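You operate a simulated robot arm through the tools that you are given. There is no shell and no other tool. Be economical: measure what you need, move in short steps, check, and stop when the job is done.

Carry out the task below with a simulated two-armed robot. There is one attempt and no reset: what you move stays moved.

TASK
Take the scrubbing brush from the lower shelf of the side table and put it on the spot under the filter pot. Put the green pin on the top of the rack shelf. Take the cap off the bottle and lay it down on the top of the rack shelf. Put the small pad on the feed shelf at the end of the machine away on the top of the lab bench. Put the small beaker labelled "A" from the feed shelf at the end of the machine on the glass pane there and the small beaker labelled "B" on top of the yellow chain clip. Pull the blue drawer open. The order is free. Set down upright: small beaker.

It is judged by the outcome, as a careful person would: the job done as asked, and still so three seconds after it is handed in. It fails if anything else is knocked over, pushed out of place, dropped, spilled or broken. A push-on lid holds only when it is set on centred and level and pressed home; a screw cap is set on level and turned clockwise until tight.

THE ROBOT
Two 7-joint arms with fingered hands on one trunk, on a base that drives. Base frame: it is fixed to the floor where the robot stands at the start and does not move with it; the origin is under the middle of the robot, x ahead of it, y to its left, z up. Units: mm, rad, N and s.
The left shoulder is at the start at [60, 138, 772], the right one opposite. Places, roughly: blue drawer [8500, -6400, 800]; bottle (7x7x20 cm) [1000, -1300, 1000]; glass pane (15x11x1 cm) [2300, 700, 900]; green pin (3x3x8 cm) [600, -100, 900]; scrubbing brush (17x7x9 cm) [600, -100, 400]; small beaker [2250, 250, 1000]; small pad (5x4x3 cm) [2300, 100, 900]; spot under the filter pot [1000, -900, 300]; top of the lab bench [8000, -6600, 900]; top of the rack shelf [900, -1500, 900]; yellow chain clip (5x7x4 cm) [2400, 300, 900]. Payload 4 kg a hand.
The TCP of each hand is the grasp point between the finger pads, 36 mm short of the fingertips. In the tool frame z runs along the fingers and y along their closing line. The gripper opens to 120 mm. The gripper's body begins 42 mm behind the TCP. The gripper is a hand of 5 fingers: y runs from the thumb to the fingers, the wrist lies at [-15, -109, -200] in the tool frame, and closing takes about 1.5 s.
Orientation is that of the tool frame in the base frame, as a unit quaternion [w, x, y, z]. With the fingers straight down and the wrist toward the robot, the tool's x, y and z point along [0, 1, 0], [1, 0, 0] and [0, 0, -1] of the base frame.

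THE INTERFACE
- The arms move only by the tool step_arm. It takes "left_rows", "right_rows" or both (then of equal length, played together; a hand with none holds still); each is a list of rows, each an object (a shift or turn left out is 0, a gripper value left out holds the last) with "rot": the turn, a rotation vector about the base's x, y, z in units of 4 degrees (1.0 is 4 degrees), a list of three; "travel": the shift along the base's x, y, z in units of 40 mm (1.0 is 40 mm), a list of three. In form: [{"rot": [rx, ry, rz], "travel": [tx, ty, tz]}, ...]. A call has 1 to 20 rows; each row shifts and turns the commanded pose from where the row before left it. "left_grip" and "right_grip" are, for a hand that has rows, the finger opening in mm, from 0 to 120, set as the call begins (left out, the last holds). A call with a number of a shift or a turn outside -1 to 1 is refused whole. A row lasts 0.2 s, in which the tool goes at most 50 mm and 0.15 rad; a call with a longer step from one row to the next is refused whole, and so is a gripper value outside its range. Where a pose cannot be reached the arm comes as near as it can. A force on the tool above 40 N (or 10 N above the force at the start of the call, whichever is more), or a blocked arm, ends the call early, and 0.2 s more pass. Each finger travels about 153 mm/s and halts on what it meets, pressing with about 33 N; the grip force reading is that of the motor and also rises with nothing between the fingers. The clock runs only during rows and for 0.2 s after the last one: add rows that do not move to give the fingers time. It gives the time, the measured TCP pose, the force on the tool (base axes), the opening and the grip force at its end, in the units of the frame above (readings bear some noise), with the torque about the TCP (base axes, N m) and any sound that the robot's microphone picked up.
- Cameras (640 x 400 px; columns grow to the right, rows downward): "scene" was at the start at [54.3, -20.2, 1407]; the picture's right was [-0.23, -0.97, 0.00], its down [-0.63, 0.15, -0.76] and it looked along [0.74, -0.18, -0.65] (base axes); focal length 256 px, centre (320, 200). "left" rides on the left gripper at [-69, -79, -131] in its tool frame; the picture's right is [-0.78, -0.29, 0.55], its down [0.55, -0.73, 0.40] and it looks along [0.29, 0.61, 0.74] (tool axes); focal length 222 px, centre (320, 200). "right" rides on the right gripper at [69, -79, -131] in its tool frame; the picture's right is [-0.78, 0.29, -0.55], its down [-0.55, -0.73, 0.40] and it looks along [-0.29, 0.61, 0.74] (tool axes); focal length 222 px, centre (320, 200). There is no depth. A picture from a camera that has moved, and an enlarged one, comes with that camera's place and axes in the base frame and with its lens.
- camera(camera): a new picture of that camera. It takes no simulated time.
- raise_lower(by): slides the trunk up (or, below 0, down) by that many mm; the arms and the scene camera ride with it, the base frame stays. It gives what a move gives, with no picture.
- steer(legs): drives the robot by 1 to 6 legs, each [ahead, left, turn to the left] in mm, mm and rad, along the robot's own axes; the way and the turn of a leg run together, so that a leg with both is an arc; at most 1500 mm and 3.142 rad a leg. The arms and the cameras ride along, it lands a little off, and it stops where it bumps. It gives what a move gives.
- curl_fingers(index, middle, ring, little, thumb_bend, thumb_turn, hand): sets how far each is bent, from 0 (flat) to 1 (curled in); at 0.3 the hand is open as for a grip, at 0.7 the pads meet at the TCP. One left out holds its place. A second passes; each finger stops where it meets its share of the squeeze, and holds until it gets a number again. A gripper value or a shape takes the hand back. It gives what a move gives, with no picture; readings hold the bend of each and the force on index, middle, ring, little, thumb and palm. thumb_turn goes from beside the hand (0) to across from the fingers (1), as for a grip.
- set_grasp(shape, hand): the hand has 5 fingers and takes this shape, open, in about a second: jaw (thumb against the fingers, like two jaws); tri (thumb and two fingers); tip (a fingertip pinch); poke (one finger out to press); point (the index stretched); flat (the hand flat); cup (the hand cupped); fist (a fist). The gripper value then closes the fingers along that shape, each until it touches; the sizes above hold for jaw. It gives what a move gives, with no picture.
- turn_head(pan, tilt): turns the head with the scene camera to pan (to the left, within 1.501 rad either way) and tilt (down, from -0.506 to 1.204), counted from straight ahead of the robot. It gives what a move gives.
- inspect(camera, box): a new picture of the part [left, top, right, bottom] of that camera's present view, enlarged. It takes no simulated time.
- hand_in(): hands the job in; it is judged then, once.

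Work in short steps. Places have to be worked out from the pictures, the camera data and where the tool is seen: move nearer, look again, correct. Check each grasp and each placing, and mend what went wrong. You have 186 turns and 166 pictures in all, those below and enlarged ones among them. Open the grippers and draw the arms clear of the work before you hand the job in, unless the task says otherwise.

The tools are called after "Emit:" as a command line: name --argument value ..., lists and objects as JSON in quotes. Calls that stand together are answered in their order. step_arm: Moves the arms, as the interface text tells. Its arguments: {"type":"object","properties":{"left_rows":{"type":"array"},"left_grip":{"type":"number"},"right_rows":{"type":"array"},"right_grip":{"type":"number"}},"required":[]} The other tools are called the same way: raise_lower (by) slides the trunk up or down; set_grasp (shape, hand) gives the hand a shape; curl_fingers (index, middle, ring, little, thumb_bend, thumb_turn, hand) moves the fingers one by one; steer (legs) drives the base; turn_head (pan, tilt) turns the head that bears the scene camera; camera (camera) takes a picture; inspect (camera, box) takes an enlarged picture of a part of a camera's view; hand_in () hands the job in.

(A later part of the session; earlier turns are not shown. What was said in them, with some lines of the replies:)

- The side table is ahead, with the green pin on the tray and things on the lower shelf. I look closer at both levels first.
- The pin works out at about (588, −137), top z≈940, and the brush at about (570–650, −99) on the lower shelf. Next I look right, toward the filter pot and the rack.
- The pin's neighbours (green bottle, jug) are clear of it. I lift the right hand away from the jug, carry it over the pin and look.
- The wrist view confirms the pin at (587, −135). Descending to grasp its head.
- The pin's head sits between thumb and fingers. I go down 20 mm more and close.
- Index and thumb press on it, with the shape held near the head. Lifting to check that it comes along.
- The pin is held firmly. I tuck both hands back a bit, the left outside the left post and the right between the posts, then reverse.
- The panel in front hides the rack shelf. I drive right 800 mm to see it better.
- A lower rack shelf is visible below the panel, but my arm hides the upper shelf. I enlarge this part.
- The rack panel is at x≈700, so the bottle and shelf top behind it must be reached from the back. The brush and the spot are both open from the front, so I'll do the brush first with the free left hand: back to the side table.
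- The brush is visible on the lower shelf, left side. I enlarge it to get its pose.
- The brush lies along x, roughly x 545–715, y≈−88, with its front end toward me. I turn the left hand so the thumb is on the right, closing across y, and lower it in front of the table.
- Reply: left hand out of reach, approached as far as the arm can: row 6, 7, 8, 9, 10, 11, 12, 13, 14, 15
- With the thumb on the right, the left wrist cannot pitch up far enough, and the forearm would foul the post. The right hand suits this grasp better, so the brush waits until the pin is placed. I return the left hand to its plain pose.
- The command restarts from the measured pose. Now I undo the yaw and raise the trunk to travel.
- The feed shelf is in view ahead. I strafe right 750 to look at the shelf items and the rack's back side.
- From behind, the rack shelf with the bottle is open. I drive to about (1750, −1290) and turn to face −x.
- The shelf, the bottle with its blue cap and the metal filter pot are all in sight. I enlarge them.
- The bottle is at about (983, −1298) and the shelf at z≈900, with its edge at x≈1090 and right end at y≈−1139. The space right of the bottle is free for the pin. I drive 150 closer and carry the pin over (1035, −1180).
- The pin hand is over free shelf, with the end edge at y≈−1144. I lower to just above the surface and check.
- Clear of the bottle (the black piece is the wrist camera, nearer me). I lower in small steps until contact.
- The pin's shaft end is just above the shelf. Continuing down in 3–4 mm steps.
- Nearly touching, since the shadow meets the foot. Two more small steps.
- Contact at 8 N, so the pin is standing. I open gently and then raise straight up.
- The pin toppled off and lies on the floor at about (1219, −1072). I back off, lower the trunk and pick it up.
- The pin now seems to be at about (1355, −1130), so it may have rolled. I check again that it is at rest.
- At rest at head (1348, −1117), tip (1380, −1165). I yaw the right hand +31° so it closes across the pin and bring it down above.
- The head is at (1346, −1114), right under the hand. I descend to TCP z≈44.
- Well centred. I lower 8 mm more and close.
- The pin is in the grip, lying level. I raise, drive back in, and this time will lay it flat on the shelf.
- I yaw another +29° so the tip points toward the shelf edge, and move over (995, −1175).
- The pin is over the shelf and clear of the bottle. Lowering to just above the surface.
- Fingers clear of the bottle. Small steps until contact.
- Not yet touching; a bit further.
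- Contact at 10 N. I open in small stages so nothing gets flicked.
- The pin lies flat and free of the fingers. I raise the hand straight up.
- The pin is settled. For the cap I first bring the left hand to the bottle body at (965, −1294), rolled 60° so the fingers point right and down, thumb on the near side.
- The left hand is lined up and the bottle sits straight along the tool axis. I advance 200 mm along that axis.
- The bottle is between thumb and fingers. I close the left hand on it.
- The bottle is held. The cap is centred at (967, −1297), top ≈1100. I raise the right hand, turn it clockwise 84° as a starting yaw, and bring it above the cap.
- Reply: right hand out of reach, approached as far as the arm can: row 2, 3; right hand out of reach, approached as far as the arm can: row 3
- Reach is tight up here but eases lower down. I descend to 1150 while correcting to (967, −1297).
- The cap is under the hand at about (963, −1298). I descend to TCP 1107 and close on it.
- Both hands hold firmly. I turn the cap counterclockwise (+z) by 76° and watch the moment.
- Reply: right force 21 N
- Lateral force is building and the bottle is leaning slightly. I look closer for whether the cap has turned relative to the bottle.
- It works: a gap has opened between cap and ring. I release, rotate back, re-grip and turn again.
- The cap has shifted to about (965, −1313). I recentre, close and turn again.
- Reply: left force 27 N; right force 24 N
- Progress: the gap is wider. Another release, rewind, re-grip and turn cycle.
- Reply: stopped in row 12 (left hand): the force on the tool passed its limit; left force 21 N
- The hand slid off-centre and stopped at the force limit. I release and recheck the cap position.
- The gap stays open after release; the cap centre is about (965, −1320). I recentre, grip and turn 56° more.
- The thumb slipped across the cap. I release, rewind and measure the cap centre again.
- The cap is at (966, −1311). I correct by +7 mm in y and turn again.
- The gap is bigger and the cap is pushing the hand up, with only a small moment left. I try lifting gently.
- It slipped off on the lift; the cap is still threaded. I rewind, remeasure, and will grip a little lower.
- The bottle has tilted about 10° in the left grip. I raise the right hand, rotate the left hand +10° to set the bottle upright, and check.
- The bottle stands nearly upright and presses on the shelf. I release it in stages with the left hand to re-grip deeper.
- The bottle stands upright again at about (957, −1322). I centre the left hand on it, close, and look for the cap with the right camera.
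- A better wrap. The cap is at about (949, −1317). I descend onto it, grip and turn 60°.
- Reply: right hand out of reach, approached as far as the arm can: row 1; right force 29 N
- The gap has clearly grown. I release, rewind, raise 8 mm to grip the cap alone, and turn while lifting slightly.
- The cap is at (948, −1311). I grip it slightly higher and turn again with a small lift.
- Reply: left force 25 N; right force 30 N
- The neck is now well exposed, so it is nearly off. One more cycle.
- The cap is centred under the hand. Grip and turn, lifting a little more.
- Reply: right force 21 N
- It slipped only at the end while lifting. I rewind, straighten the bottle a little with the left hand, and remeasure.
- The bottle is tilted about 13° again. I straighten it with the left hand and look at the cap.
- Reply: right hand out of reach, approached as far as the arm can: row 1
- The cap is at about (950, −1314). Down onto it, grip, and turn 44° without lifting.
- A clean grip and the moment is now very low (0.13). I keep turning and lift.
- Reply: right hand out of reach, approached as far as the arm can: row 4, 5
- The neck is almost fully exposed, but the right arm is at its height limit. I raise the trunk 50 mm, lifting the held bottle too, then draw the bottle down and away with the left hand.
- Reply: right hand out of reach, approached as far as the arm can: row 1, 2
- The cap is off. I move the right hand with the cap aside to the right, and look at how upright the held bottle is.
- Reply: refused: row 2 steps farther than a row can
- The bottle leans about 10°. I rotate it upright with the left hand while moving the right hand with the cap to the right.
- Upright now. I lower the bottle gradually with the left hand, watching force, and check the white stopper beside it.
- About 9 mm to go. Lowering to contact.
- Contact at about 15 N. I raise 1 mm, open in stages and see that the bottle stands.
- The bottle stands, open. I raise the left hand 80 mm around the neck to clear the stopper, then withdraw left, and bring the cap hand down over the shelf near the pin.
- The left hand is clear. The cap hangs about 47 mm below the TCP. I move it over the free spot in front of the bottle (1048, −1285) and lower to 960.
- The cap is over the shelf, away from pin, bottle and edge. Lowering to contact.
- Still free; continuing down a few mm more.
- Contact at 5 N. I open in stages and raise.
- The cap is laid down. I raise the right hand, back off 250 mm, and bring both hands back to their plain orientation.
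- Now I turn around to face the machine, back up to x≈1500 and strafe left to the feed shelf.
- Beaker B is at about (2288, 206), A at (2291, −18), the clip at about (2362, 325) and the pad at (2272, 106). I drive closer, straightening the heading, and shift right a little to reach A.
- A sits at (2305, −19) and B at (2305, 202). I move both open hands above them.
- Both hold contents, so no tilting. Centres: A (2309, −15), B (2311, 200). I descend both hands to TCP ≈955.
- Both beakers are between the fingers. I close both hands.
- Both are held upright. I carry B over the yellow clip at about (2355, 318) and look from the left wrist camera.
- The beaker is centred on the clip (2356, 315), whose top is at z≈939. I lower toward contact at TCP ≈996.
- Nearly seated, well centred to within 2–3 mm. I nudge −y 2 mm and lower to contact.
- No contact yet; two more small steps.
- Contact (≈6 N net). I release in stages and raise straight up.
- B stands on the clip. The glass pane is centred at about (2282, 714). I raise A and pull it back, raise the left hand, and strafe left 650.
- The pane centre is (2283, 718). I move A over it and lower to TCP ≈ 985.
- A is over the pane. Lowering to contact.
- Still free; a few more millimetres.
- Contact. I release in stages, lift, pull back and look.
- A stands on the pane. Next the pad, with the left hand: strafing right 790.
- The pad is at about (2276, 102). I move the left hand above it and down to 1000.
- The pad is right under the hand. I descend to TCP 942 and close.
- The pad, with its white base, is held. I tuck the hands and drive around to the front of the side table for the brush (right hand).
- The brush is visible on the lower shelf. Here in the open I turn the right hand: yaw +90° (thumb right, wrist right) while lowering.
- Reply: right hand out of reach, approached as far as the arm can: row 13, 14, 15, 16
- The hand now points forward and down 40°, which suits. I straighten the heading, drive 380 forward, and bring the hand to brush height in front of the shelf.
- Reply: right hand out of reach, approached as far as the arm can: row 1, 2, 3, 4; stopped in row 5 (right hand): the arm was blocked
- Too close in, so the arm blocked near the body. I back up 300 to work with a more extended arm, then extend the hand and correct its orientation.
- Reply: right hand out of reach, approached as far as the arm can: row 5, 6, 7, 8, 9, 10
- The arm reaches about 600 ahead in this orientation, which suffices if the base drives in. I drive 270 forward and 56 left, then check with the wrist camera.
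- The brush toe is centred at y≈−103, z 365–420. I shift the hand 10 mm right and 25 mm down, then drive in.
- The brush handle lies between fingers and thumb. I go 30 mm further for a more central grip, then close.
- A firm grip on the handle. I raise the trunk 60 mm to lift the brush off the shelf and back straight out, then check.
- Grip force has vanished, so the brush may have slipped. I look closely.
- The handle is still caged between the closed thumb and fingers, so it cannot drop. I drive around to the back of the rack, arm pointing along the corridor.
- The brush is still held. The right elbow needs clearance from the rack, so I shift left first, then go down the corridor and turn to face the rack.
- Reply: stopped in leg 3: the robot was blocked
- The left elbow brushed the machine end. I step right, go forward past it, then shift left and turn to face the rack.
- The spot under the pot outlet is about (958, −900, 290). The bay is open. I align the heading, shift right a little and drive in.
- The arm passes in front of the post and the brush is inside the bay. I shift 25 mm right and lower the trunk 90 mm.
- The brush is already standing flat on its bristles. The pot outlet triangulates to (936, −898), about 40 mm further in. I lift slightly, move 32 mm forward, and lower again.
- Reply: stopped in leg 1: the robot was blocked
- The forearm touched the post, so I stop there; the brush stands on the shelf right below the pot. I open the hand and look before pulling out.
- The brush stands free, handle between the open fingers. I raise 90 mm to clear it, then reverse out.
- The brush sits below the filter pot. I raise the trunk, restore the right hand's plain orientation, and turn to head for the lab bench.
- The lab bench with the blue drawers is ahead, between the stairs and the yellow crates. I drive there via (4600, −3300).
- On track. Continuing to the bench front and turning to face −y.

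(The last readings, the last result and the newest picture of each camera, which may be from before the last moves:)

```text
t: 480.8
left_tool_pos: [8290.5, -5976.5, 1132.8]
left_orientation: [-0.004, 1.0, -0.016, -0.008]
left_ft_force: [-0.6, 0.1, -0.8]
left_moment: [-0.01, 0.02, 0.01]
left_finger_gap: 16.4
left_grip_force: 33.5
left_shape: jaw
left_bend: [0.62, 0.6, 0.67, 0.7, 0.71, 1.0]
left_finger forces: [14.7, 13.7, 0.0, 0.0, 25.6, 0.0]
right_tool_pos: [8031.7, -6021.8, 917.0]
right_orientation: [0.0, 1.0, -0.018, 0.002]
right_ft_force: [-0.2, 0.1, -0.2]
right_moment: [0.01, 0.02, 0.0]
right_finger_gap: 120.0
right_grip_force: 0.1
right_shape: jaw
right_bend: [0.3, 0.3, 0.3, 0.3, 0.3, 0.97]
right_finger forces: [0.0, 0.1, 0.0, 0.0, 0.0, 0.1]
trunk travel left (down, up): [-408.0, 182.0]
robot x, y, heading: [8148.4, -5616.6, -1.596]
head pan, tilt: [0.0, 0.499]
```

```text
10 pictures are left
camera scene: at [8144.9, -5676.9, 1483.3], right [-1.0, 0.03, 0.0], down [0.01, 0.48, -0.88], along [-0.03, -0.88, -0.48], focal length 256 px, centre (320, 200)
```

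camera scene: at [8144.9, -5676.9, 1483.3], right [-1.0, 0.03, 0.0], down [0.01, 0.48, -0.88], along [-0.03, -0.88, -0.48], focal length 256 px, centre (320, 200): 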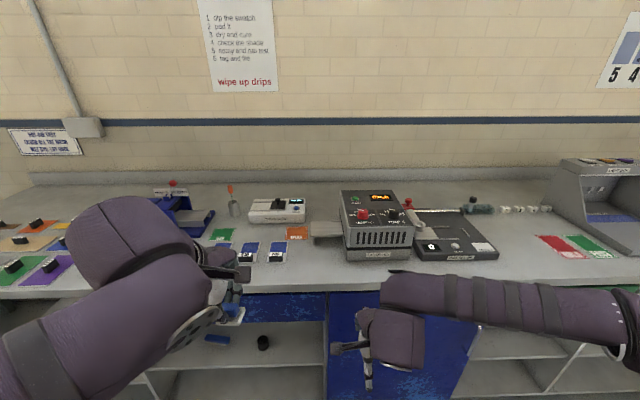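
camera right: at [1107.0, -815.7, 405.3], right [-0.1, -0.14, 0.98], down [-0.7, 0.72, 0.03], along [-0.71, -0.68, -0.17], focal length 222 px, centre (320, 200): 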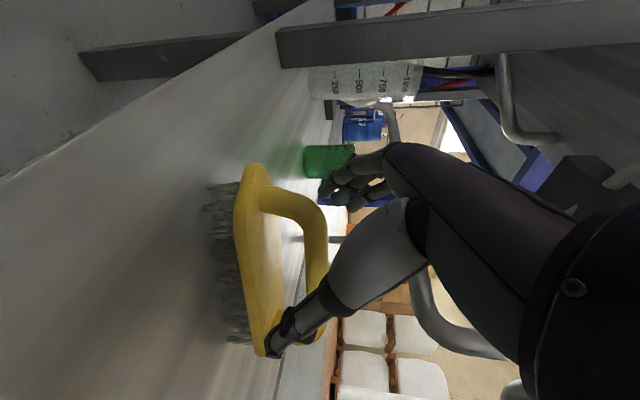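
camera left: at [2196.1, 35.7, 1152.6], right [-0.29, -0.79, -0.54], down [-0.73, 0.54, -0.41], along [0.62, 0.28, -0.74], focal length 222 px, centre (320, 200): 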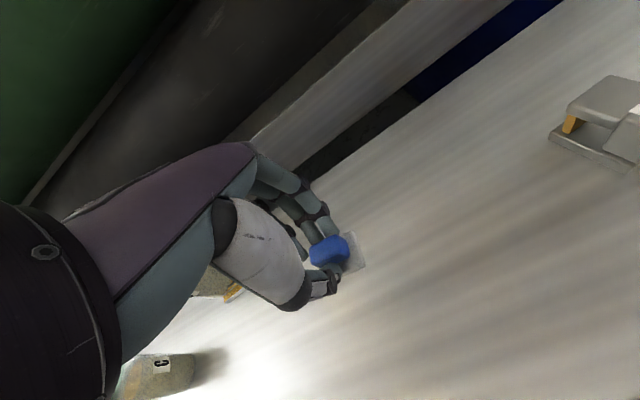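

The bench top is ahead (front edge y≈−6220). I enlarge the region with the blue drawer below the edge.

Emit:
inspect --camera "scene" --box '[160, 220, 480, 400]'

```text
2.00 times, centred on (320, 310) of scene
camera zoom: at [8144.9, -5676.9, 1483.3], right [-1.0, 0.03, 0.0], down [0.01, 0.48, -0.88], along [-0.03, -0.88, -0.48], focal length 511 px, centre (320, -20)
```

zoom: 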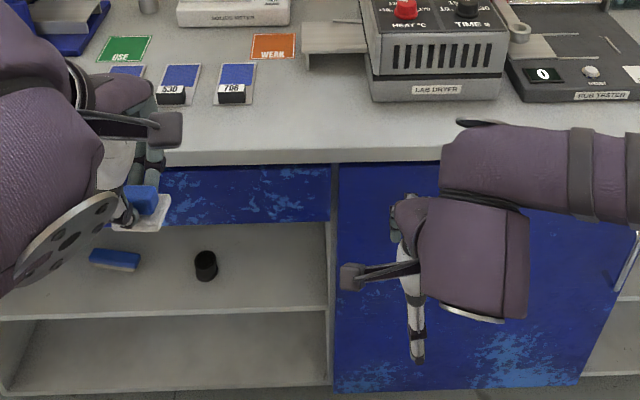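

A clear strip of bench lies in front of the cards at about (8155, −6262). I bring the pad over it and down to TCP ≈ 970.

Emit:
step_arm --left_rows '[{"travel": [-0.5, -0.85, 0]}, {"travel": [-0.5, -0.85, 0]}, {"travel": [-0.5, -0.85, 0]}, {"travel": [-0.5, -0.85, 0]}, {"travel": [-0.5, -0.85, 0]}, {"travel": [-0.5, -0.85, 0]}, {"travel": [-0.4, -0.85, 0]}, {"travel": [0, -1, 0]}, {"travel": [0, -0.2, -0.9]}, {"travel": [0, 0, -0.9]}, {"travel": [0, 0, -0.9]}, {"travel": [0, 0, -0.9]}, {"travel": [0, 0, -0.45]}, {}]'

Emit:
camera --camera "left"

```text
t: 483.8
left_tool_pos: [8156.0, -6263.6, 972.5]
left_orientation: [-0.003, 1.0, -0.017, -0.009]
left_ft_force: [0.0, -0.8, 0.2]
left_moment: [0.0, 0.02, 0.01]
left_finger_gap: 16.3
left_grip_force: 33.4
left_shape: jaw
left_bend: [0.62, 0.6, 0.67, 0.7, 0.71, 1.0]
left_finger forces: [14.6, 13.5, 0.1, 0.0, 25.3, 0.0]
right_tool_pos: [8032.1, -6020.5, 917.2]
right_orientation: [0.0, 1.0, -0.017, 0.002]
right_ft_force: [-0.8, -0.4, 0.5]
right_moment: [-0.03, 0.01, 0.02]
right_finger_gap: 119.8
right_grip_force: 0.1
right_shape: jaw
right_bend: [0.3, 0.3, 0.3, 0.3, 0.3, 0.97]
right_finger forces: [0.1, 0.1, 0.0, 0.0, 0.1, 0.0]
trunk travel left (down, up): [-408.0, 182.0]
robot x, y, heading: [8144.1, -5615.8, -1.598]
head pan, tilt: [0.0, 0.499]
```

```text
8 pictures are left
camera left: at [8092.5, -6182.8, 1104.3], right [-0.78, 0.32, -0.53], down [0.57, 0.72, -0.4], along [0.25, -0.62, -0.75], focal length 222 px, centre (320, 200)
```

left: 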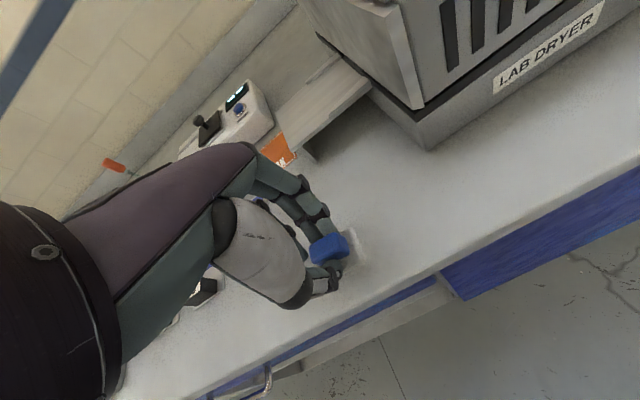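

The pad is over the free strip, and the drawer's bar handle shows at about (8395, −6210, ~790). I lower the pad to contact.

Emit:
step_arm --left_rows '[{"travel": [0, 0, -0.25]}, {"travel": [0, 0, -0.2]}, {}]'

Emit:
step_arm --left_rows '[{"travel": [0, 0, -0.1]}, {"travel": [0, 0, -0.08]}, {}]'

```text
t: 484.6
left_tool_pos: [8155.8, -6262.1, 953.5]
left_orientation: [-0.003, 1.0, -0.016, -0.008]
left_ft_force: [-0.6, 0.4, -0.2]
left_moment: [-0.02, -0.02, 0.04]
left_finger_gap: 16.5
left_grip_force: 33.0
left_shape: jaw
left_bend: [0.62, 0.6, 0.67, 0.7, 0.71, 1.0]
left_finger forces: [14.6, 13.5, 0.0, 0.1, 25.4, 0.0]
right_tool_pos: [8031.6, -6019.5, 915.6]
right_orientation: [0.0, 1.0, -0.018, 0.002]
right_ft_force: [0.0, 0.1, -0.2]
right_moment: [0.03, -0.03, -0.05]
right_finger_gap: 119.9
right_grip_force: 0.1
right_shape: jaw
right_bend: [0.3, 0.3, 0.3, 0.3, 0.3, 0.97]
right_finger forces: [0.1, 0.1, 0.0, 0.1, 0.1, 0.0]
trunk travel left (down, up): [-408.0, 182.0]
robot x, y, heading: [8145.3, -5617.6, -1.601]
head pan, tilt: [0.0, 0.499]
```

```text
t: 485.4
left_tool_pos: [8154.8, -6262.7, 946.3]
left_orientation: [-0.003, 1.0, -0.016, -0.009]
left_ft_force: [0.2, -0.1, 2.3]
left_moment: [-0.11, -0.09, -0.05]
left_finger_gap: 16.6
left_grip_force: 32.5
left_shape: jaw
left_bend: [0.61, 0.6, 0.67, 0.7, 0.72, 1.0]
left_finger forces: [15.5, 13.8, 0.0, 0.1, 31.0, 0.0]
right_tool_pos: [8031.5, -6020.2, 917.4]
right_orientation: [0.0, 1.0, -0.017, 0.002]
right_ft_force: [-0.1, 0.1, -0.2]
right_moment: [0.0, 0.02, 0.0]
right_finger_gap: 120.0
right_grip_force: 0.0
right_shape: jaw
right_bend: [0.3, 0.3, 0.3, 0.3, 0.3, 0.97]
right_finger forces: [0.0, 0.1, 0.1, 0.0, 0.0, 0.1]
trunk travel left (down, up): [-408.0, 182.0]
robot x, y, heading: [8144.6, -5617.6, -1.601]
head pan, tilt: [0.0, 0.499]
```

Touching. I release in stages, raise, and pull the hand back to look.

Emit:
step_arm --left_rows '[{}, {}]' --left_grip 35

Emit:
step_arm --left_rows '[{}, {}]' --left_grip 75

Emit:
step_arm --left_rows '[{"travel": [0, 0, 0.3]}, {"travel": [0, 0, 0.8]}, {"travel": [0, 0, 1]}, {"travel": [0, 0, 1]}, {"travel": [0.5, 0.8, 0]}, {"travel": [0.5, 0.8, 0]}, {"travel": [0.5, 0.8, 0]}, {"travel": [0.5, 0.8, 0]}, {"travel": [0.5, 0.8, 0]}, {"travel": [0.5, 0.8, 0]}, {"travel": [0.5, 0.8, 0]}]'

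Emit:
turn_head --pan 0.3 --tilt 0.8

Emit:
camera --camera "scene"

```text
t: 486.0
left_tool_pos: [8154.8, -6261.9, 945.3]
left_orientation: [-0.003, 1.0, -0.015, -0.008]
left_ft_force: [-0.5, -0.4, -0.5]
left_moment: [0.0, -0.02, 0.0]
left_finger_gap: 35.0
left_grip_force: 0.1
left_shape: jaw
left_bend: [0.52, 0.55, 0.54, 0.71, 0.68, 1.0]
left_finger forces: [0.1, 0.1, 0.0, 0.0, 0.1, 0.0]
right_tool_pos: [8030.6, -6021.3, 917.0]
right_orientation: [0.0, 1.0, -0.017, 0.002]
right_ft_force: [-0.2, -0.4, -0.7]
right_moment: [0.0, 0.0, -0.01]
right_finger_gap: 119.9
right_grip_force: 0.0
right_shape: jaw
right_bend: [0.3, 0.3, 0.3, 0.3, 0.3, 0.97]
right_finger forces: [0.0, 0.1, 0.0, 0.0, 0.1, 0.0]
trunk travel left (down, up): [-408.0, 182.0]
robot x, y, heading: [8142.2, -5617.4, -1.601]
head pan, tilt: [0.0, 0.499]
```

```text
t: 486.6
left_tool_pos: [8156.2, -6263.1, 946.9]
left_orientation: [-0.003, 1.0, -0.015, -0.008]
left_ft_force: [-1.2, 0.6, 0.2]
left_moment: [-0.01, -0.01, -0.03]
left_finger_gap: 74.9
left_grip_force: 0.0
left_shape: jaw
left_bend: [0.37, 0.41, 0.39, 0.64, 0.46, 1.0]
left_finger forces: [0.0, 0.1, 0.1, 0.0, 0.0, 0.1]
right_tool_pos: [8031.6, -6020.9, 917.1]
right_orientation: [0.0, 1.0, -0.018, 0.001]
right_ft_force: [-0.1, -0.2, 0.9]
right_moment: [-0.01, -0.06, 0.01]
right_finger_gap: 119.8
right_grip_force: 0.0
right_shape: jaw
right_bend: [0.3, 0.3, 0.3, 0.3, 0.3, 0.97]
right_finger forces: [0.1, 0.0, 0.1, 0.0, 0.0, 0.1]
trunk travel left (down, up): [-408.0, 182.0]
robot x, y, heading: [8141.6, -5615.8, -1.598]
head pan, tilt: [0.0, 0.499]
```

```text
t: 489.0
left_tool_pos: [8295.7, -6038.7, 1069.5]
left_orientation: [-0.002, 1.0, -0.016, -0.009]
left_ft_force: [0.1, -0.4, 0.0]
left_moment: [0.0, 0.02, -0.04]
left_finger_gap: 74.8
left_grip_force: 0.0
left_shape: jaw
left_bend: [0.37, 0.41, 0.39, 0.64, 0.46, 1.0]
left_finger forces: [0.0, 0.0, 0.0, 0.0, 0.0, 0.0]
right_tool_pos: [8032.3, -6019.8, 917.3]
right_orientation: [0.001, 1.0, -0.017, 0.002]
right_ft_force: [-0.2, 1.2, 0.2]
right_moment: [0.0, 0.0, 0.0]
right_finger_gap: 119.8
right_grip_force: 0.0
right_shape: jaw
right_bend: [0.3, 0.3, 0.3, 0.3, 0.3, 0.97]
right_finger forces: [0.1, 0.0, 0.1, 0.1, 0.0, 0.1]
trunk travel left (down, up): [-408.0, 182.0]
robot x, y, heading: [8146.9, -5615.9, -1.6]
head pan, tilt: [0.0, 0.499]
```

```text
t: 489.8
left_tool_pos: [8294.3, -6038.4, 1069.6]
left_orientation: [-0.004, 1.0, -0.016, -0.007]
left_ft_force: [0.5, -0.4, 0.0]
left_moment: [0.02, -0.01, 0.0]
left_finger_gap: 74.7
left_grip_force: 0.1
left_shape: jaw
left_bend: [0.37, 0.41, 0.39, 0.64, 0.46, 1.0]
left_finger forces: [0.1, 0.1, 0.0, 0.1, 0.0, 0.1]
right_tool_pos: [8030.2, -6021.9, 916.7]
right_orientation: [0.0, 1.0, -0.017, 0.002]
right_ft_force: [0.0, 0.3, 0.0]
right_moment: [0.04, -0.01, -0.01]
right_finger_gap: 119.9
right_grip_force: 0.1
right_shape: jaw
right_bend: [0.3, 0.3, 0.3, 0.3, 0.3, 0.97]
right_finger forces: [0.0, 0.0, 0.0, 0.0, 0.0, 0.1]
trunk travel left (down, up): [-408.0, 182.0]
robot x, y, heading: [8143.1, -5615.9, -1.601]
head pan, tilt: [0.3, 0.799]
```

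```text
7 pictures are left
camera scene: at [8169.1, -5663.7, 1457.3], right [-0.96, -0.27, 0.0], down [-0.19, 0.69, -0.7], along [0.19, -0.67, -0.72], focal length 256 px, centre (320, 200)
```

scene: 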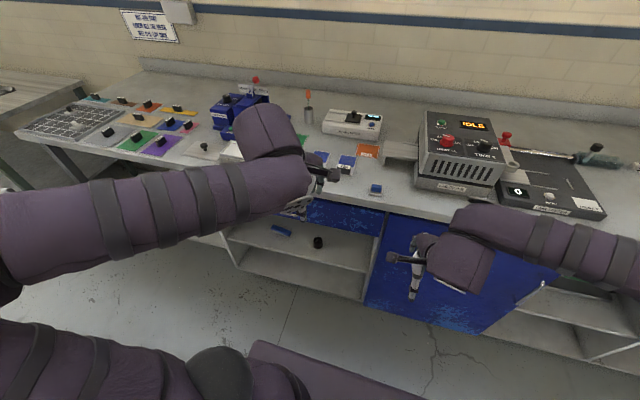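

The pad lies on the bench. For the drawer I pitch the left hand 80° so the fingers point at the drawer, thumb below, while moving it to in front of the handle.

Emit:
step_arm --left_rows '[{"rot": [-1, 0, 0], "travel": [0.125, 0, -0.34]}, {"rot": [-1, 0, 0], "travel": [0.125, 0, -0.34]}, {"rot": [-1, 0, 0], "travel": [0.125, 0, -0.34]}, {"rot": [-1, 0, 0], "travel": [0.125, 0, -0.34]}, {"rot": [-1, 0, 0], "travel": [0.125, 0, -0.34]}, {"rot": [-1, 0, 0], "travel": [0.125, 0, -0.34]}, {"rot": [-1, 0, 0], "travel": [0.125, 0, -0.34]}, {"rot": [-1, 0, 0], "travel": [0.125, 0, -0.34]}, {"rot": [-1, 0, 0], "travel": [0.125, 0, -0.34]}, {"rot": [-1, 0, 0], "travel": [0.125, 0, -0.34]}, {"rot": [-1, 0, 0], "travel": [0.125, 0, -0.34]}, {"rot": [-1, 0, 0], "travel": [0.125, 0, -0.34]}, {"rot": [-1, 0, 0], "travel": [0.125, 0, -0.34]}, {"rot": [-1, 0, 0], "travel": [0.125, 0, -0.34]}, {"rot": [-1, 0, 0], "travel": [0.125, 0, -0.34]}, {"rot": [-1, 0, 0], "travel": [0.125, 0, -0.34]}, {"rot": [-1, 0, 0], "travel": [0.125, 0, -0.34]}, {"rot": [-1, 0, 0], "travel": [0.125, 0, -0.34]}, {"rot": [-1, 0, 0], "travel": [0.125, 0, -0.34]}, {"rot": [-1, 0, 0], "travel": [0.125, 0, -0.34]}]' --left_grip 80

Emit:
camera --camera "left"

```text
t: 494.0
left_tool_pos: [8379.8, -6128.5, 1055.1]
left_orientation: [0.482, 0.876, -0.002, -0.01]
left_ft_force: [-0.6, -0.6, 0.5]
left_moment: [0.03, -0.02, -0.02]
left_finger_gap: 79.8
left_grip_force: 0.0
left_shape: jaw
left_bend: [0.36, 0.39, 0.38, 0.61, 0.43, 1.0]
left_finger forces: [0.0, 0.0, 0.1, 0.0, 0.1, 0.1]
left hand out of reach, approached as far as the arm can: row 3, 7, 8, 9, 10, 11, 12, 13, 14, 15, 16, 17, 18, 19, 20
right_tool_pos: [8030.6, -6020.5, 917.3]
right_orientation: [0.001, 1.0, -0.017, 0.002]
right_ft_force: [-0.5, 0.5, 0.2]
right_moment: [-0.01, -0.01, -0.04]
right_finger_gap: 119.7
right_grip_force: 0.3
right_shape: jaw
right_bend: [0.3, 0.3, 0.3, 0.3, 0.3, 0.97]
right_finger forces: [0.1, 0.1, 0.0, 0.1, 0.1, 0.1]
trunk travel left (down, up): [-408.0, 182.0]
robot x, y, heading: [8146.0, -5616.4, -1.598]
head pan, tilt: [0.3, 0.799]
```

```text
6 pictures are left
camera left: at [8312.6, -5974.4, 1058.6], right [-0.8, -0.29, -0.53], down [0.54, 0.05, -0.84], along [0.27, -0.95, 0.12], focal length 222 px, centre (320, 200)
```

left: 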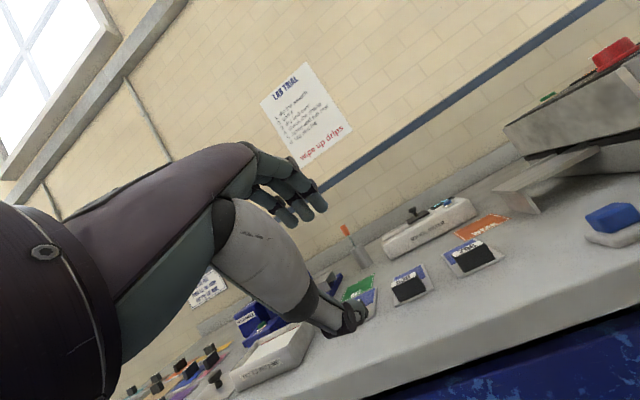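

The pitch reaches 58°, with height limited by the arm posture. I lower the trunk 255 mm instead, which puts the hand at drawer height, and look.

Emit:
raise_lower --by -255

Emit:
camera --camera "left"

```text
t: 496.6
left_tool_pos: [8379.8, -6129.5, 799.2]
left_orientation: [0.481, 0.877, -0.001, -0.01]
left_ft_force: [-0.5, 0.4, -0.1]
left_moment: [0.02, -0.01, -0.01]
left_finger_gap: 79.8
left_grip_force: 0.1
left_shape: jaw
left_bend: [0.36, 0.39, 0.38, 0.61, 0.43, 1.0]
left_finger forces: [0.0, 0.0, 0.1, 0.0, 0.0, 0.0]
right_tool_pos: [8031.3, -6021.7, 661.7]
right_orientation: [0.0, 1.0, -0.017, 0.002]
right_ft_force: [-0.8, 0.4, 0.5]
right_moment: [-0.03, -0.02, 0.0]
right_finger_gap: 119.8
right_grip_force: 0.0
right_shape: jaw
right_bend: [0.3, 0.3, 0.3, 0.3, 0.3, 0.97]
right_finger forces: [0.0, 0.0, 0.0, 0.0, 0.0, 0.0]
trunk travel left (down, up): [-153.0, 437.0]
robot x, y, heading: [8145.4, -5612.3, -1.596]
head pan, tilt: [0.3, 0.799]
```

```text
5 pictures are left
camera left: at [8313.6, -5974.3, 803.8], right [-0.8, -0.29, -0.52], down [0.54, 0.05, -0.84], along [0.27, -0.95, 0.12], focal length 222 px, centre (320, 200)
```

left: 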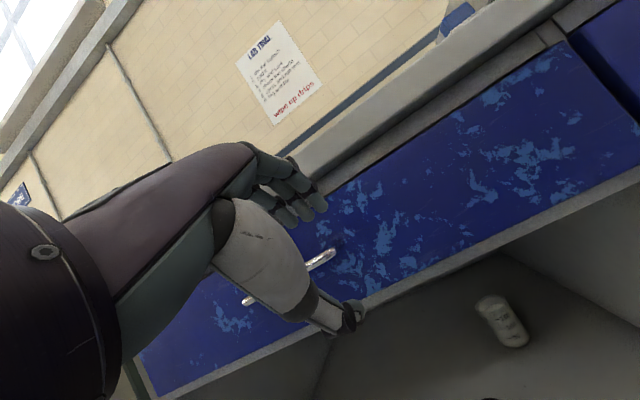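

The handle is a bar from x≈8399 to 8531, z≈777. I strafe the base left 85, raise the trunk 22, close the opening to 55 and take a look before reaching in.

Emit:
steer --legs '[[0, 85, 0.03]]'

Emit:
raise_lower --by 22

Emit:
step_arm --left_rows '[{}, {}]' --left_grip 60

```text
t: 497.7
left_tool_pos: [8479.2, -6122.3, 799.2]
left_orientation: [0.482, 0.876, 0.012, -0.004]
left_ft_force: [0.4, 1.1, -0.5]
left_moment: [-0.01, 0.01, -0.01]
left_finger_gap: 79.9
left_grip_force: 0.0
left_shape: jaw
left_bend: [0.36, 0.39, 0.38, 0.61, 0.43, 1.0]
left_finger forces: [0.1, 0.1, 0.1, 0.0, 0.0, 0.1]
right_tool_pos: [8128.5, -6025.1, 661.3]
right_orientation: [0.0, 1.0, -0.002, 0.002]
right_ft_force: [-0.9, 0.0, 0.2]
right_moment: [0.0, -0.03, -0.01]
right_finger_gap: 119.9
right_grip_force: 0.0
right_shape: jaw
right_bend: [0.3, 0.3, 0.3, 0.3, 0.3, 0.97]
right_finger forces: [0.1, 0.1, 0.0, 0.1, 0.1, 0.1]
trunk travel left (down, up): [-153.0, 437.0]
robot x, y, heading: [8228.0, -5618.8, -1.569]
head pan, tilt: [0.3, 0.799]
```

```text
t: 498.4
left_tool_pos: [8480.2, -6123.1, 820.8]
left_orientation: [0.482, 0.876, 0.012, -0.004]
left_ft_force: [-0.2, 0.7, 0.1]
left_moment: [-0.03, 0.02, 0.0]
left_finger_gap: 79.8
left_grip_force: 0.0
left_shape: jaw
left_bend: [0.36, 0.39, 0.38, 0.61, 0.43, 1.0]
left_finger forces: [0.0, 0.0, 0.0, 0.1, 0.1, 0.0]
right_tool_pos: [8128.5, -6025.1, 684.5]
right_orientation: [0.001, 1.0, -0.002, 0.002]
right_ft_force: [-0.3, -0.1, 0.0]
right_moment: [-0.03, 0.0, 0.0]
right_finger_gap: 119.5
right_grip_force: 0.1
right_shape: jaw
right_bend: [0.3, 0.3, 0.3, 0.3, 0.3, 0.97]
right_finger forces: [0.1, 0.0, 0.0, 0.0, 0.1, 0.0]
trunk travel left (down, up): [-175.0, 415.0]
robot x, y, heading: [8228.9, -5615.6, -1.57]
head pan, tilt: [0.3, 0.799]
```

```text
t: 499.0
left_tool_pos: [8479.4, -6122.1, 821.2]
left_orientation: [0.481, 0.876, 0.011, -0.003]
left_ft_force: [-0.4, -0.7, -0.4]
left_moment: [0.0, 0.06, 0.03]
left_finger_gap: 60.4
left_grip_force: 0.0
left_shape: jaw
left_bend: [0.42, 0.46, 0.44, 0.69, 0.56, 1.0]
left_finger forces: [0.0, 0.0, 0.0, 0.1, 0.0, 0.0]
right_tool_pos: [8127.5, -6024.7, 683.1]
right_orientation: [0.0, 1.0, -0.002, 0.002]
right_ft_force: [0.3, -0.2, -0.7]
right_moment: [-0.01, 0.02, 0.01]
right_finger_gap: 119.8
right_grip_force: 0.0
right_shape: jaw
right_bend: [0.3, 0.3, 0.3, 0.3, 0.3, 0.97]
right_finger forces: [0.0, 0.1, 0.0, 0.1, 0.0, 0.0]
trunk travel left (down, up): [-175.0, 415.0]
robot x, y, heading: [8237.3, -5618.2, -1.572]
head pan, tilt: [0.3, 0.799]
```

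Lined up. I advance along the finger direction toward the bar by 55 mm.

Emit:
step_arm --left_rows '[{"travel": [-0.05, -0.42, -0.23]}, {"travel": [-0.05, -0.42, -0.23]}, {"travel": [-0.05, -0.4, -0.22]}, {}]'

Emit:
camera --camera "left"

```text
t: 500.0
left_tool_pos: [8474.2, -6173.8, 794.2]
left_orientation: [0.482, 0.876, 0.011, -0.005]
left_ft_force: [1.4, -0.3, 0.6]
left_moment: [-0.05, -0.02, -0.02]
left_finger_gap: 60.6
left_grip_force: 0.1
left_shape: jaw
left_bend: [0.42, 0.46, 0.44, 0.69, 0.56, 1.0]
left_finger forces: [0.1, 0.0, 0.0, 0.1, 0.1, 0.1]
right_tool_pos: [8126.5, -6024.6, 683.7]
right_orientation: [0.0, 1.0, 0.0, 0.002]
right_ft_force: [-0.3, 0.2, 0.7]
right_moment: [-0.05, -0.02, 0.0]
right_finger_gap: 119.9
right_grip_force: 0.0
right_shape: jaw
right_bend: [0.3, 0.3, 0.3, 0.3, 0.3, 0.97]
right_finger forces: [0.0, 0.1, 0.0, 0.1, 0.0, 0.1]
trunk travel left (down, up): [-175.0, 415.0]
robot x, y, heading: [8229.5, -5612.2, -1.568]
head pan, tilt: [0.3, 0.799]
```

```text
4 pictures are left
camera left: at [8403.1, -6021.5, 799.2], right [-0.79, -0.32, -0.52], down [0.53, 0.07, -0.84], along [0.3, -0.95, 0.12], focal length 222 px, centre (320, 200)
```

left: 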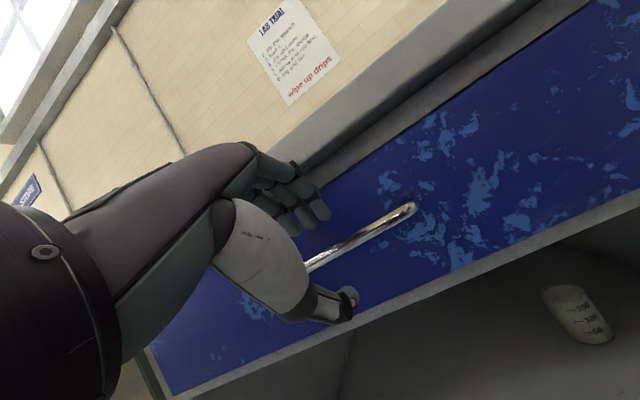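

The bar passes between the fingers above and the thumb below. I close the hand.

Emit:
step_arm --left_rows '[{}, {}, {}, {}, {}, {}]' --left_grip 0

```text
t: 501.4
left_tool_pos: [8473.7, -6173.7, 795.6]
left_orientation: [0.482, 0.876, 0.012, -0.003]
left_ft_force: [2.7, 6.6, 7.5]
left_moment: [-0.19, -0.03, 0.08]
left_finger_gap: 0.1
left_grip_force: 32.9
left_shape: jaw
left_bend: [0.68, 0.71, 0.7, 0.68, 0.72, 1.0]
left_finger forces: [0.1, 0.0, 0.0, 0.0, 0.1, 0.0]
right_tool_pos: [8127.2, -6025.0, 683.6]
right_orientation: [0.001, 1.0, -0.002, 0.001]
right_ft_force: [-0.2, -0.2, 0.4]
right_moment: [0.01, -0.01, 0.01]
right_finger_gap: 120.0
right_grip_force: 0.0
right_shape: jaw
right_bend: [0.3, 0.3, 0.3, 0.3, 0.3, 0.97]
right_finger forces: [0.0, 0.0, 0.0, 0.1, 0.1, 0.1]
trunk travel left (down, up): [-175.0, 415.0]
robot x, y, heading: [8229.2, -5612.8, -1.569]
head pan, tilt: [0.3, 0.799]
```

Closed with nothing between the pads but some contact force; maybe the fingers hooked behind the bar. I test with a gentle pull of 20 mm.

Emit:
step_arm --left_rows '[{"travel": [0, 0.25, 0]}, {"travel": [0, 0.25, 0]}, {}]'

```text
t: 502.2
left_tool_pos: [8474.1, -6152.2, 793.6]
left_orientation: [0.481, 0.876, 0.012, -0.004]
left_ft_force: [0.1, -0.3, -0.7]
left_moment: [-0.01, 0.02, 0.02]
left_finger_gap: 0.0
left_grip_force: 32.9
left_shape: jaw
left_bend: [0.68, 0.71, 0.7, 0.68, 0.72, 1.0]
left_finger forces: [0.0, 0.1, 0.0, 0.0, 0.1, 0.1]
right_tool_pos: [8127.3, -6025.7, 682.7]
right_orientation: [0.0, 1.0, -0.002, 0.001]
right_ft_force: [-0.8, 0.1, -0.2]
right_moment: [0.0, -0.02, 0.01]
right_finger_gap: 120.0
right_grip_force: 0.1
right_shape: jaw
right_bend: [0.3, 0.3, 0.3, 0.3, 0.3, 0.97]
right_finger forces: [0.1, 0.0, 0.0, 0.0, 0.0, 0.0]
trunk travel left (down, up): [-175.0, 415.0]
robot x, y, heading: [8225.2, -5619.2, -1.565]
head pan, tilt: [0.3, 0.799]
```

The tips were just short of the bar. I reopen, go in 22 mm deeper, and close again.

Emit:
step_arm --left_rows '[{}, {}, {"travel": [0, -0.35, 0]}, {"travel": [0, -0.4, -0.1]}, {"travel": [0, -0.35, -0.08]}, {}]' --left_grip 60

Emit:
step_arm --left_rows '[{}, {}, {}, {}, {}, {}]' --left_grip 0

```text
t: 503.6
left_tool_pos: [8474.6, -6195.9, 786.8]
left_orientation: [0.483, 0.876, 0.012, -0.003]
left_ft_force: [0.3, 14.0, 4.6]
left_moment: [-0.59, -0.07, 0.07]
left_finger_gap: 58.6
left_grip_force: 0.1
left_shape: jaw
left_bend: [0.43, 0.47, 0.44, 0.69, 0.56, 1.0]
left_finger forces: [4.9, 8.8, 0.1, 0.0, 0.0, 0.0]
right_tool_pos: [8128.0, -6024.4, 684.2]
right_orientation: [0.002, 1.0, -0.002, 0.003]
right_ft_force: [-0.6, -1.1, -0.5]
right_moment: [0.0, -0.01, -0.01]
right_finger_gap: 120.0
right_grip_force: 0.1
right_shape: jaw
right_bend: [0.3, 0.3, 0.3, 0.3, 0.3, 0.97]
right_finger forces: [0.0, 0.0, 0.0, 0.1, 0.0, 0.0]
trunk travel left (down, up): [-175.0, 415.0]
robot x, y, heading: [8229.4, -5615.0, -1.57]
head pan, tilt: [0.3, 0.799]
```

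```text
t: 505.0
left_tool_pos: [8473.8, -6194.5, 781.5]
left_orientation: [0.477, 0.879, 0.012, -0.005]
left_ft_force: [-2.2, 15.2, -32.8]
left_moment: [0.6, 0.03, -0.04]
left_finger_gap: 6.1
left_grip_force: 33.1
left_shape: jaw
left_bend: [0.74, 0.62, 0.62, 0.71, 0.69, 1.0]
left_finger forces: [0.1, 0.0, 0.1, 0.0, 37.0, 0.0]
right_tool_pos: [8126.9, -6026.2, 682.1]
right_orientation: [0.0, 1.0, -0.003, 0.001]
right_ft_force: [0.0, 0.0, 0.0]
right_moment: [0.0, -0.01, -0.01]
right_finger_gap: 120.0
right_grip_force: 0.0
right_shape: jaw
right_bend: [0.3, 0.3, 0.3, 0.3, 0.3, 0.97]
right_finger forces: [0.1, 0.1, 0.1, 0.1, 0.0, 0.0]
trunk travel left (down, up): [-175.0, 415.0]
robot x, y, heading: [8229.1, -5616.9, -1.565]
head pan, tilt: [0.3, 0.799]
```

The thumb now presses the bar from below and the fingers have curled around. I try pulling gently.

Emit:
step_arm --left_rows '[{"travel": [0, 0.2, 0]}, {"travel": [0, 0.25, 0]}, {"travel": [0, 0.3, 0]}, {}]'

```text
t: 506.0
left_tool_pos: [8473.7, -6165.1, 781.2]
left_orientation: [0.477, 0.879, 0.012, -0.005]
left_ft_force: [-2.7, -0.1, -35.2]
left_moment: [0.54, -0.01, -0.01]
left_finger_gap: 4.9
left_grip_force: 33.4
left_shape: jaw
left_bend: [0.74, 0.62, 0.62, 0.71, 0.68, 1.0]
left_finger forces: [6.6, 0.2, 0.0, 0.0, 37.4, 0.0]
right_tool_pos: [8127.7, -6026.1, 683.1]
right_orientation: [-0.001, 1.0, -0.002, 0.002]
right_ft_force: [-0.6, -0.2, -1.0]
right_moment: [-0.01, 0.0, -0.01]
right_finger_gap: 119.6
right_grip_force: 0.1
right_shape: jaw
right_bend: [0.3, 0.3, 0.3, 0.3, 0.3, 0.97]
right_finger forces: [0.1, 0.1, 0.0, 0.0, 0.0, 0.0]
trunk travel left (down, up): [-175.0, 415.0]
robot x, y, heading: [8229.0, -5615.7, -1.572]
head pan, tilt: [0.3, 0.799]
```

The thumb contact persists after 30 mm of travel, so the drawer seems to be coming along. I pull further and check.

Emit:
step_arm --left_rows '[{"travel": [0, 0.3, 0]}, {"travel": [0, 0.4, 0]}, {"travel": [0, 0.4, 0]}, {"travel": [0, 0.4, 0]}, {}]'

Emit:
camera --camera "left"

```text
t: 506.6
left_tool_pos: [8471.8, -6149.1, 782.4]
left_orientation: [0.467, 0.882, -0.02, 0.065]
left_ft_force: [4.4, 2.0, -35.0]
left_moment: [0.58, 0.05, 0.11]
left_finger_gap: 4.2
left_grip_force: 32.9
left_shape: jaw
left_bend: [0.74, 0.62, 0.62, 0.71, 0.68, 1.0]
left_finger forces: [8.3, 0.2, 0.0, 0.1, 38.5, 0.0]
left hand out of reach, approached as far as the arm can: row 1, 2
right_tool_pos: [8128.1, -6025.8, 683.2]
right_orientation: [0.0, 1.0, -0.001, 0.001]
right_ft_force: [-1.0, -0.4, -0.7]
right_moment: [0.01, -0.02, 0.0]
right_finger_gap: 119.9
right_grip_force: 0.0
right_shape: jaw
right_bend: [0.3, 0.3, 0.3, 0.3, 0.3, 0.97]
right_finger forces: [0.0, 0.0, 0.1, 0.0, 0.1, 0.0]
trunk travel left (down, up): [-175.0, 415.0]
robot x, y, heading: [8233.5, -5619.5, -1.572]
head pan, tilt: [0.3, 0.799]
stopped in row 2 (left hand): the force on the tool passed its limit (the readings are from after the stop); the commanded pose is now the measured one
```

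```text
3 pictures are left
camera left: at [8398.1, -5997.7, 779.8], right [-0.7, -0.31, -0.65], down [0.65, 0.1, -0.75], along [0.3, -0.95, 0.13], focal length 222 px, centre (320, 200)
```

left: 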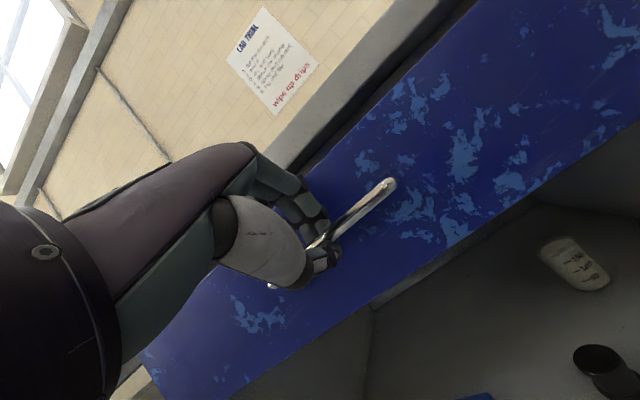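

The drawer is moving out with the bar hooked. The arm is cramped, so I pull on with the base: 150 mm back.

Emit:
steer --legs '[[-160, 0, 0]]'

Emit:
camera --camera "left"

```text
t: 508.0
left_tool_pos: [8470.9, -5990.5, 783.6]
left_orientation: [0.468, 0.881, -0.019, 0.065]
left_ft_force: [5.3, 0.3, -38.6]
left_moment: [0.59, 0.04, 0.09]
left_finger_gap: 3.7
left_grip_force: 32.3
left_shape: jaw
left_bend: [0.74, 0.62, 0.62, 0.71, 0.67, 1.0]
left_finger forces: [8.6, 0.1, 0.1, 0.1, 38.9, 0.0]
right_tool_pos: [8129.3, -5867.2, 683.3]
right_orientation: [-0.002, 1.0, -0.001, 0.001]
right_ft_force: [-0.2, -0.4, 0.4]
right_moment: [0.01, -0.03, 0.02]
right_finger_gap: 119.8
right_grip_force: 0.1
right_shape: jaw
right_bend: [0.3, 0.3, 0.3, 0.3, 0.3, 0.97]
right_finger forces: [0.0, 0.1, 0.0, 0.0, 0.1, 0.0]
trunk travel left (down, up): [-175.0, 415.0]
robot x, y, heading: [8227.6, -5458.4, -1.563]
head pan, tilt: [0.3, 0.799]
```

```text
2 pictures are left
camera left: at [8398.0, -5839.4, 780.8], right [-0.7, -0.31, -0.65], down [0.65, 0.1, -0.75], along [0.3, -0.95, 0.14], focal length 222 px, centre (320, 200)
```

left: 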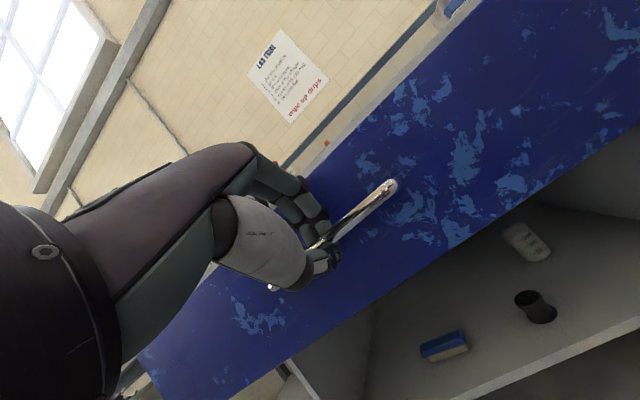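

The drawer is out about 200 mm and still held. I pull another 70 mm, then open the hand in place.

Emit:
steer --legs '[[-70, 0, 0]]'

Emit:
step_arm --left_rows '[{}, {}, {}, {}]' --left_grip 70

```text
t: 509.0
left_tool_pos: [8470.8, -5919.3, 780.2]
left_orientation: [0.467, 0.882, -0.019, 0.064]
left_ft_force: [3.0, 2.0, -30.4]
left_moment: [0.49, 0.04, 0.07]
left_finger_gap: 4.3
left_grip_force: 33.2
left_shape: jaw
left_bend: [0.74, 0.62, 0.61, 0.71, 0.68, 1.0]
left_finger forces: [0.1, 0.4, 0.0, 0.0, 36.0, 0.0]
right_tool_pos: [8128.7, -5797.3, 682.7]
right_orientation: [-0.001, 1.0, 0.0, 0.001]
right_ft_force: [0.4, 0.2, -0.2]
right_moment: [0.01, 0.04, -0.01]
right_finger_gap: 119.8
right_grip_force: 0.0
right_shape: jaw
right_bend: [0.3, 0.3, 0.3, 0.3, 0.3, 0.97]
right_finger forces: [0.0, 0.0, 0.1, 0.1, 0.1, 0.0]
trunk travel left (down, up): [-175.0, 415.0]
robot x, y, heading: [8229.5, -5387.1, -1.567]
head pan, tilt: [0.3, 0.799]
```

```text
t: 510.0
left_tool_pos: [8470.1, -5918.9, 782.6]
left_orientation: [0.467, 0.881, -0.019, 0.064]
left_ft_force: [-0.5, -0.2, 0.5]
left_moment: [0.0, 0.03, 0.0]
left_finger_gap: 69.7
left_grip_force: 0.0
left_shape: jaw
left_bend: [0.39, 0.42, 0.41, 0.66, 0.49, 1.0]
left_finger forces: [0.0, 0.1, 0.1, 0.1, 0.0, 0.0]
right_tool_pos: [8127.7, -5795.7, 684.2]
right_orientation: [0.0, 1.0, 0.0, 0.002]
right_ft_force: [-0.4, -0.6, -0.2]
right_moment: [-0.03, 0.02, 0.03]
right_finger_gap: 119.9
right_grip_force: 0.0
right_shape: jaw
right_bend: [0.3, 0.3, 0.3, 0.3, 0.3, 0.97]
right_finger forces: [0.0, 0.0, 0.1, 0.0, 0.0, 0.0]
trunk travel left (down, up): [-175.0, 415.0]
robot x, y, heading: [8228.6, -5392.5, -1.564]
head pan, tilt: [0.3, 0.799]
```

The hand is open and free of force. I reverse 350 mm straight away from the drawer and take a final look.

Emit:
steer --legs '[[-350, 0, 0]]'

Emit:
turn_head --pan 0.1 --tilt 0.6

Emit:
camera --camera "scene"

```text
t: 512.3
left_tool_pos: [8471.1, -5558.3, 781.1]
left_orientation: [0.466, 0.882, -0.016, 0.067]
left_ft_force: [-0.7, 0.5, 0.1]
left_moment: [0.0, -0.02, 0.0]
left_finger_gap: 69.5
left_grip_force: 0.0
left_shape: jaw
left_bend: [0.39, 0.42, 0.41, 0.66, 0.49, 1.0]
left_finger forces: [0.0, 0.0, 0.0, 0.1, 0.0, 0.0]
right_tool_pos: [8127.0, -5437.2, 683.1]
right_orientation: [0.0, 1.0, 0.002, 0.002]
right_ft_force: [0.6, -0.4, 0.3]
right_moment: [-0.04, -0.02, 0.01]
right_finger_gap: 120.0
right_grip_force: 0.0
right_shape: jaw
right_bend: [0.3, 0.3, 0.3, 0.3, 0.3, 0.97]
right_finger forces: [0.1, 0.0, 0.0, 0.0, 0.0, 0.0]
trunk travel left (down, up): [-175.0, 415.0]
robot x, y, heading: [8226.8, -5028.8, -1.562]
head pan, tilt: [0.3, 0.799]
```

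```text
t: 513.0
left_tool_pos: [8471.2, -5558.0, 781.3]
left_orientation: [0.467, 0.882, -0.017, 0.066]
left_ft_force: [0.2, -0.5, 0.0]
left_moment: [0.01, -0.01, -0.02]
left_finger_gap: 69.7
left_grip_force: 0.0
left_shape: jaw
left_bend: [0.39, 0.42, 0.41, 0.66, 0.49, 1.0]
left_finger forces: [0.0, 0.1, 0.0, 0.0, 0.0, 0.0]
right_tool_pos: [8127.8, -5437.6, 683.4]
right_orientation: [0.0, 1.0, 0.002, 0.002]
right_ft_force: [-0.6, 0.6, 0.3]
right_moment: [0.04, -0.02, 0.0]
right_finger_gap: 119.4
right_grip_force: 0.1
right_shape: jaw
right_bend: [0.3, 0.3, 0.3, 0.3, 0.3, 0.97]
right_finger forces: [0.0, 0.1, 0.1, 0.0, 0.0, 0.1]
trunk travel left (down, up): [-175.0, 415.0]
robot x, y, heading: [8222.5, -5028.9, -1.563]
head pan, tilt: [0.099, 0.6]
```

```text
1 pictures are left
camera scene: at [8237.3, -5086.3, 1241.1], right [-0.99, -0.11, 0.0], down [-0.06, 0.56, -0.82], along [0.09, -0.82, -0.57], focal length 256 px, centre (320, 200)
```

scene: 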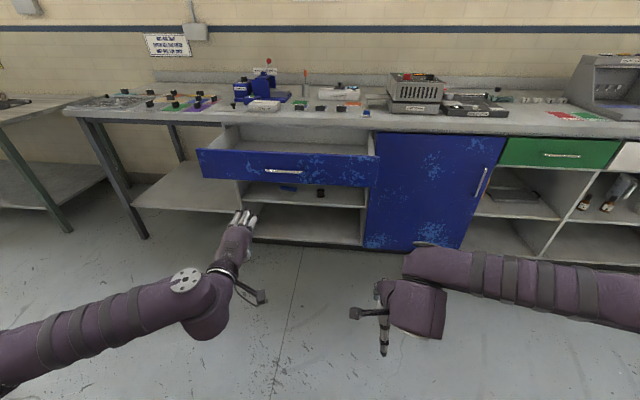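

The drawer stands open, the pad lies on the bench top, and both hands are open and clear. I hand the job in.

Emit:
hand_in

```text
The job is handed in.
```

I did all seven tasks and handed the job in, with two accidents along the way. The green pin fell to the floor once and I picked it up. The robot's left elbow also bumped the end of the machine, and I did not check the machine afterwards.

- **Brush:** it stands on the lower rack shelf under the filter pot, about 30 mm off the point directly below the outlet. My forearm touched the rack post, so I could not move it further in.
- **Green pin:** it first toppled off the rack shelf while I was setting it down. It now lies flat on top of the shelf.
- **Bottle cap:** it is unscrewed and lies on top of the rack shelf. The bottle stands open a few centimetres from where it started, because it shifted and tilted in the grip while I turned the cap.
- **Small pad:** it is on the lab bench top.
- **Beakers:** A stands upright on the glass pane and B stands upright on the yellow chain clip.
- **Blue drawer:** it is pulled open about 270 mm.
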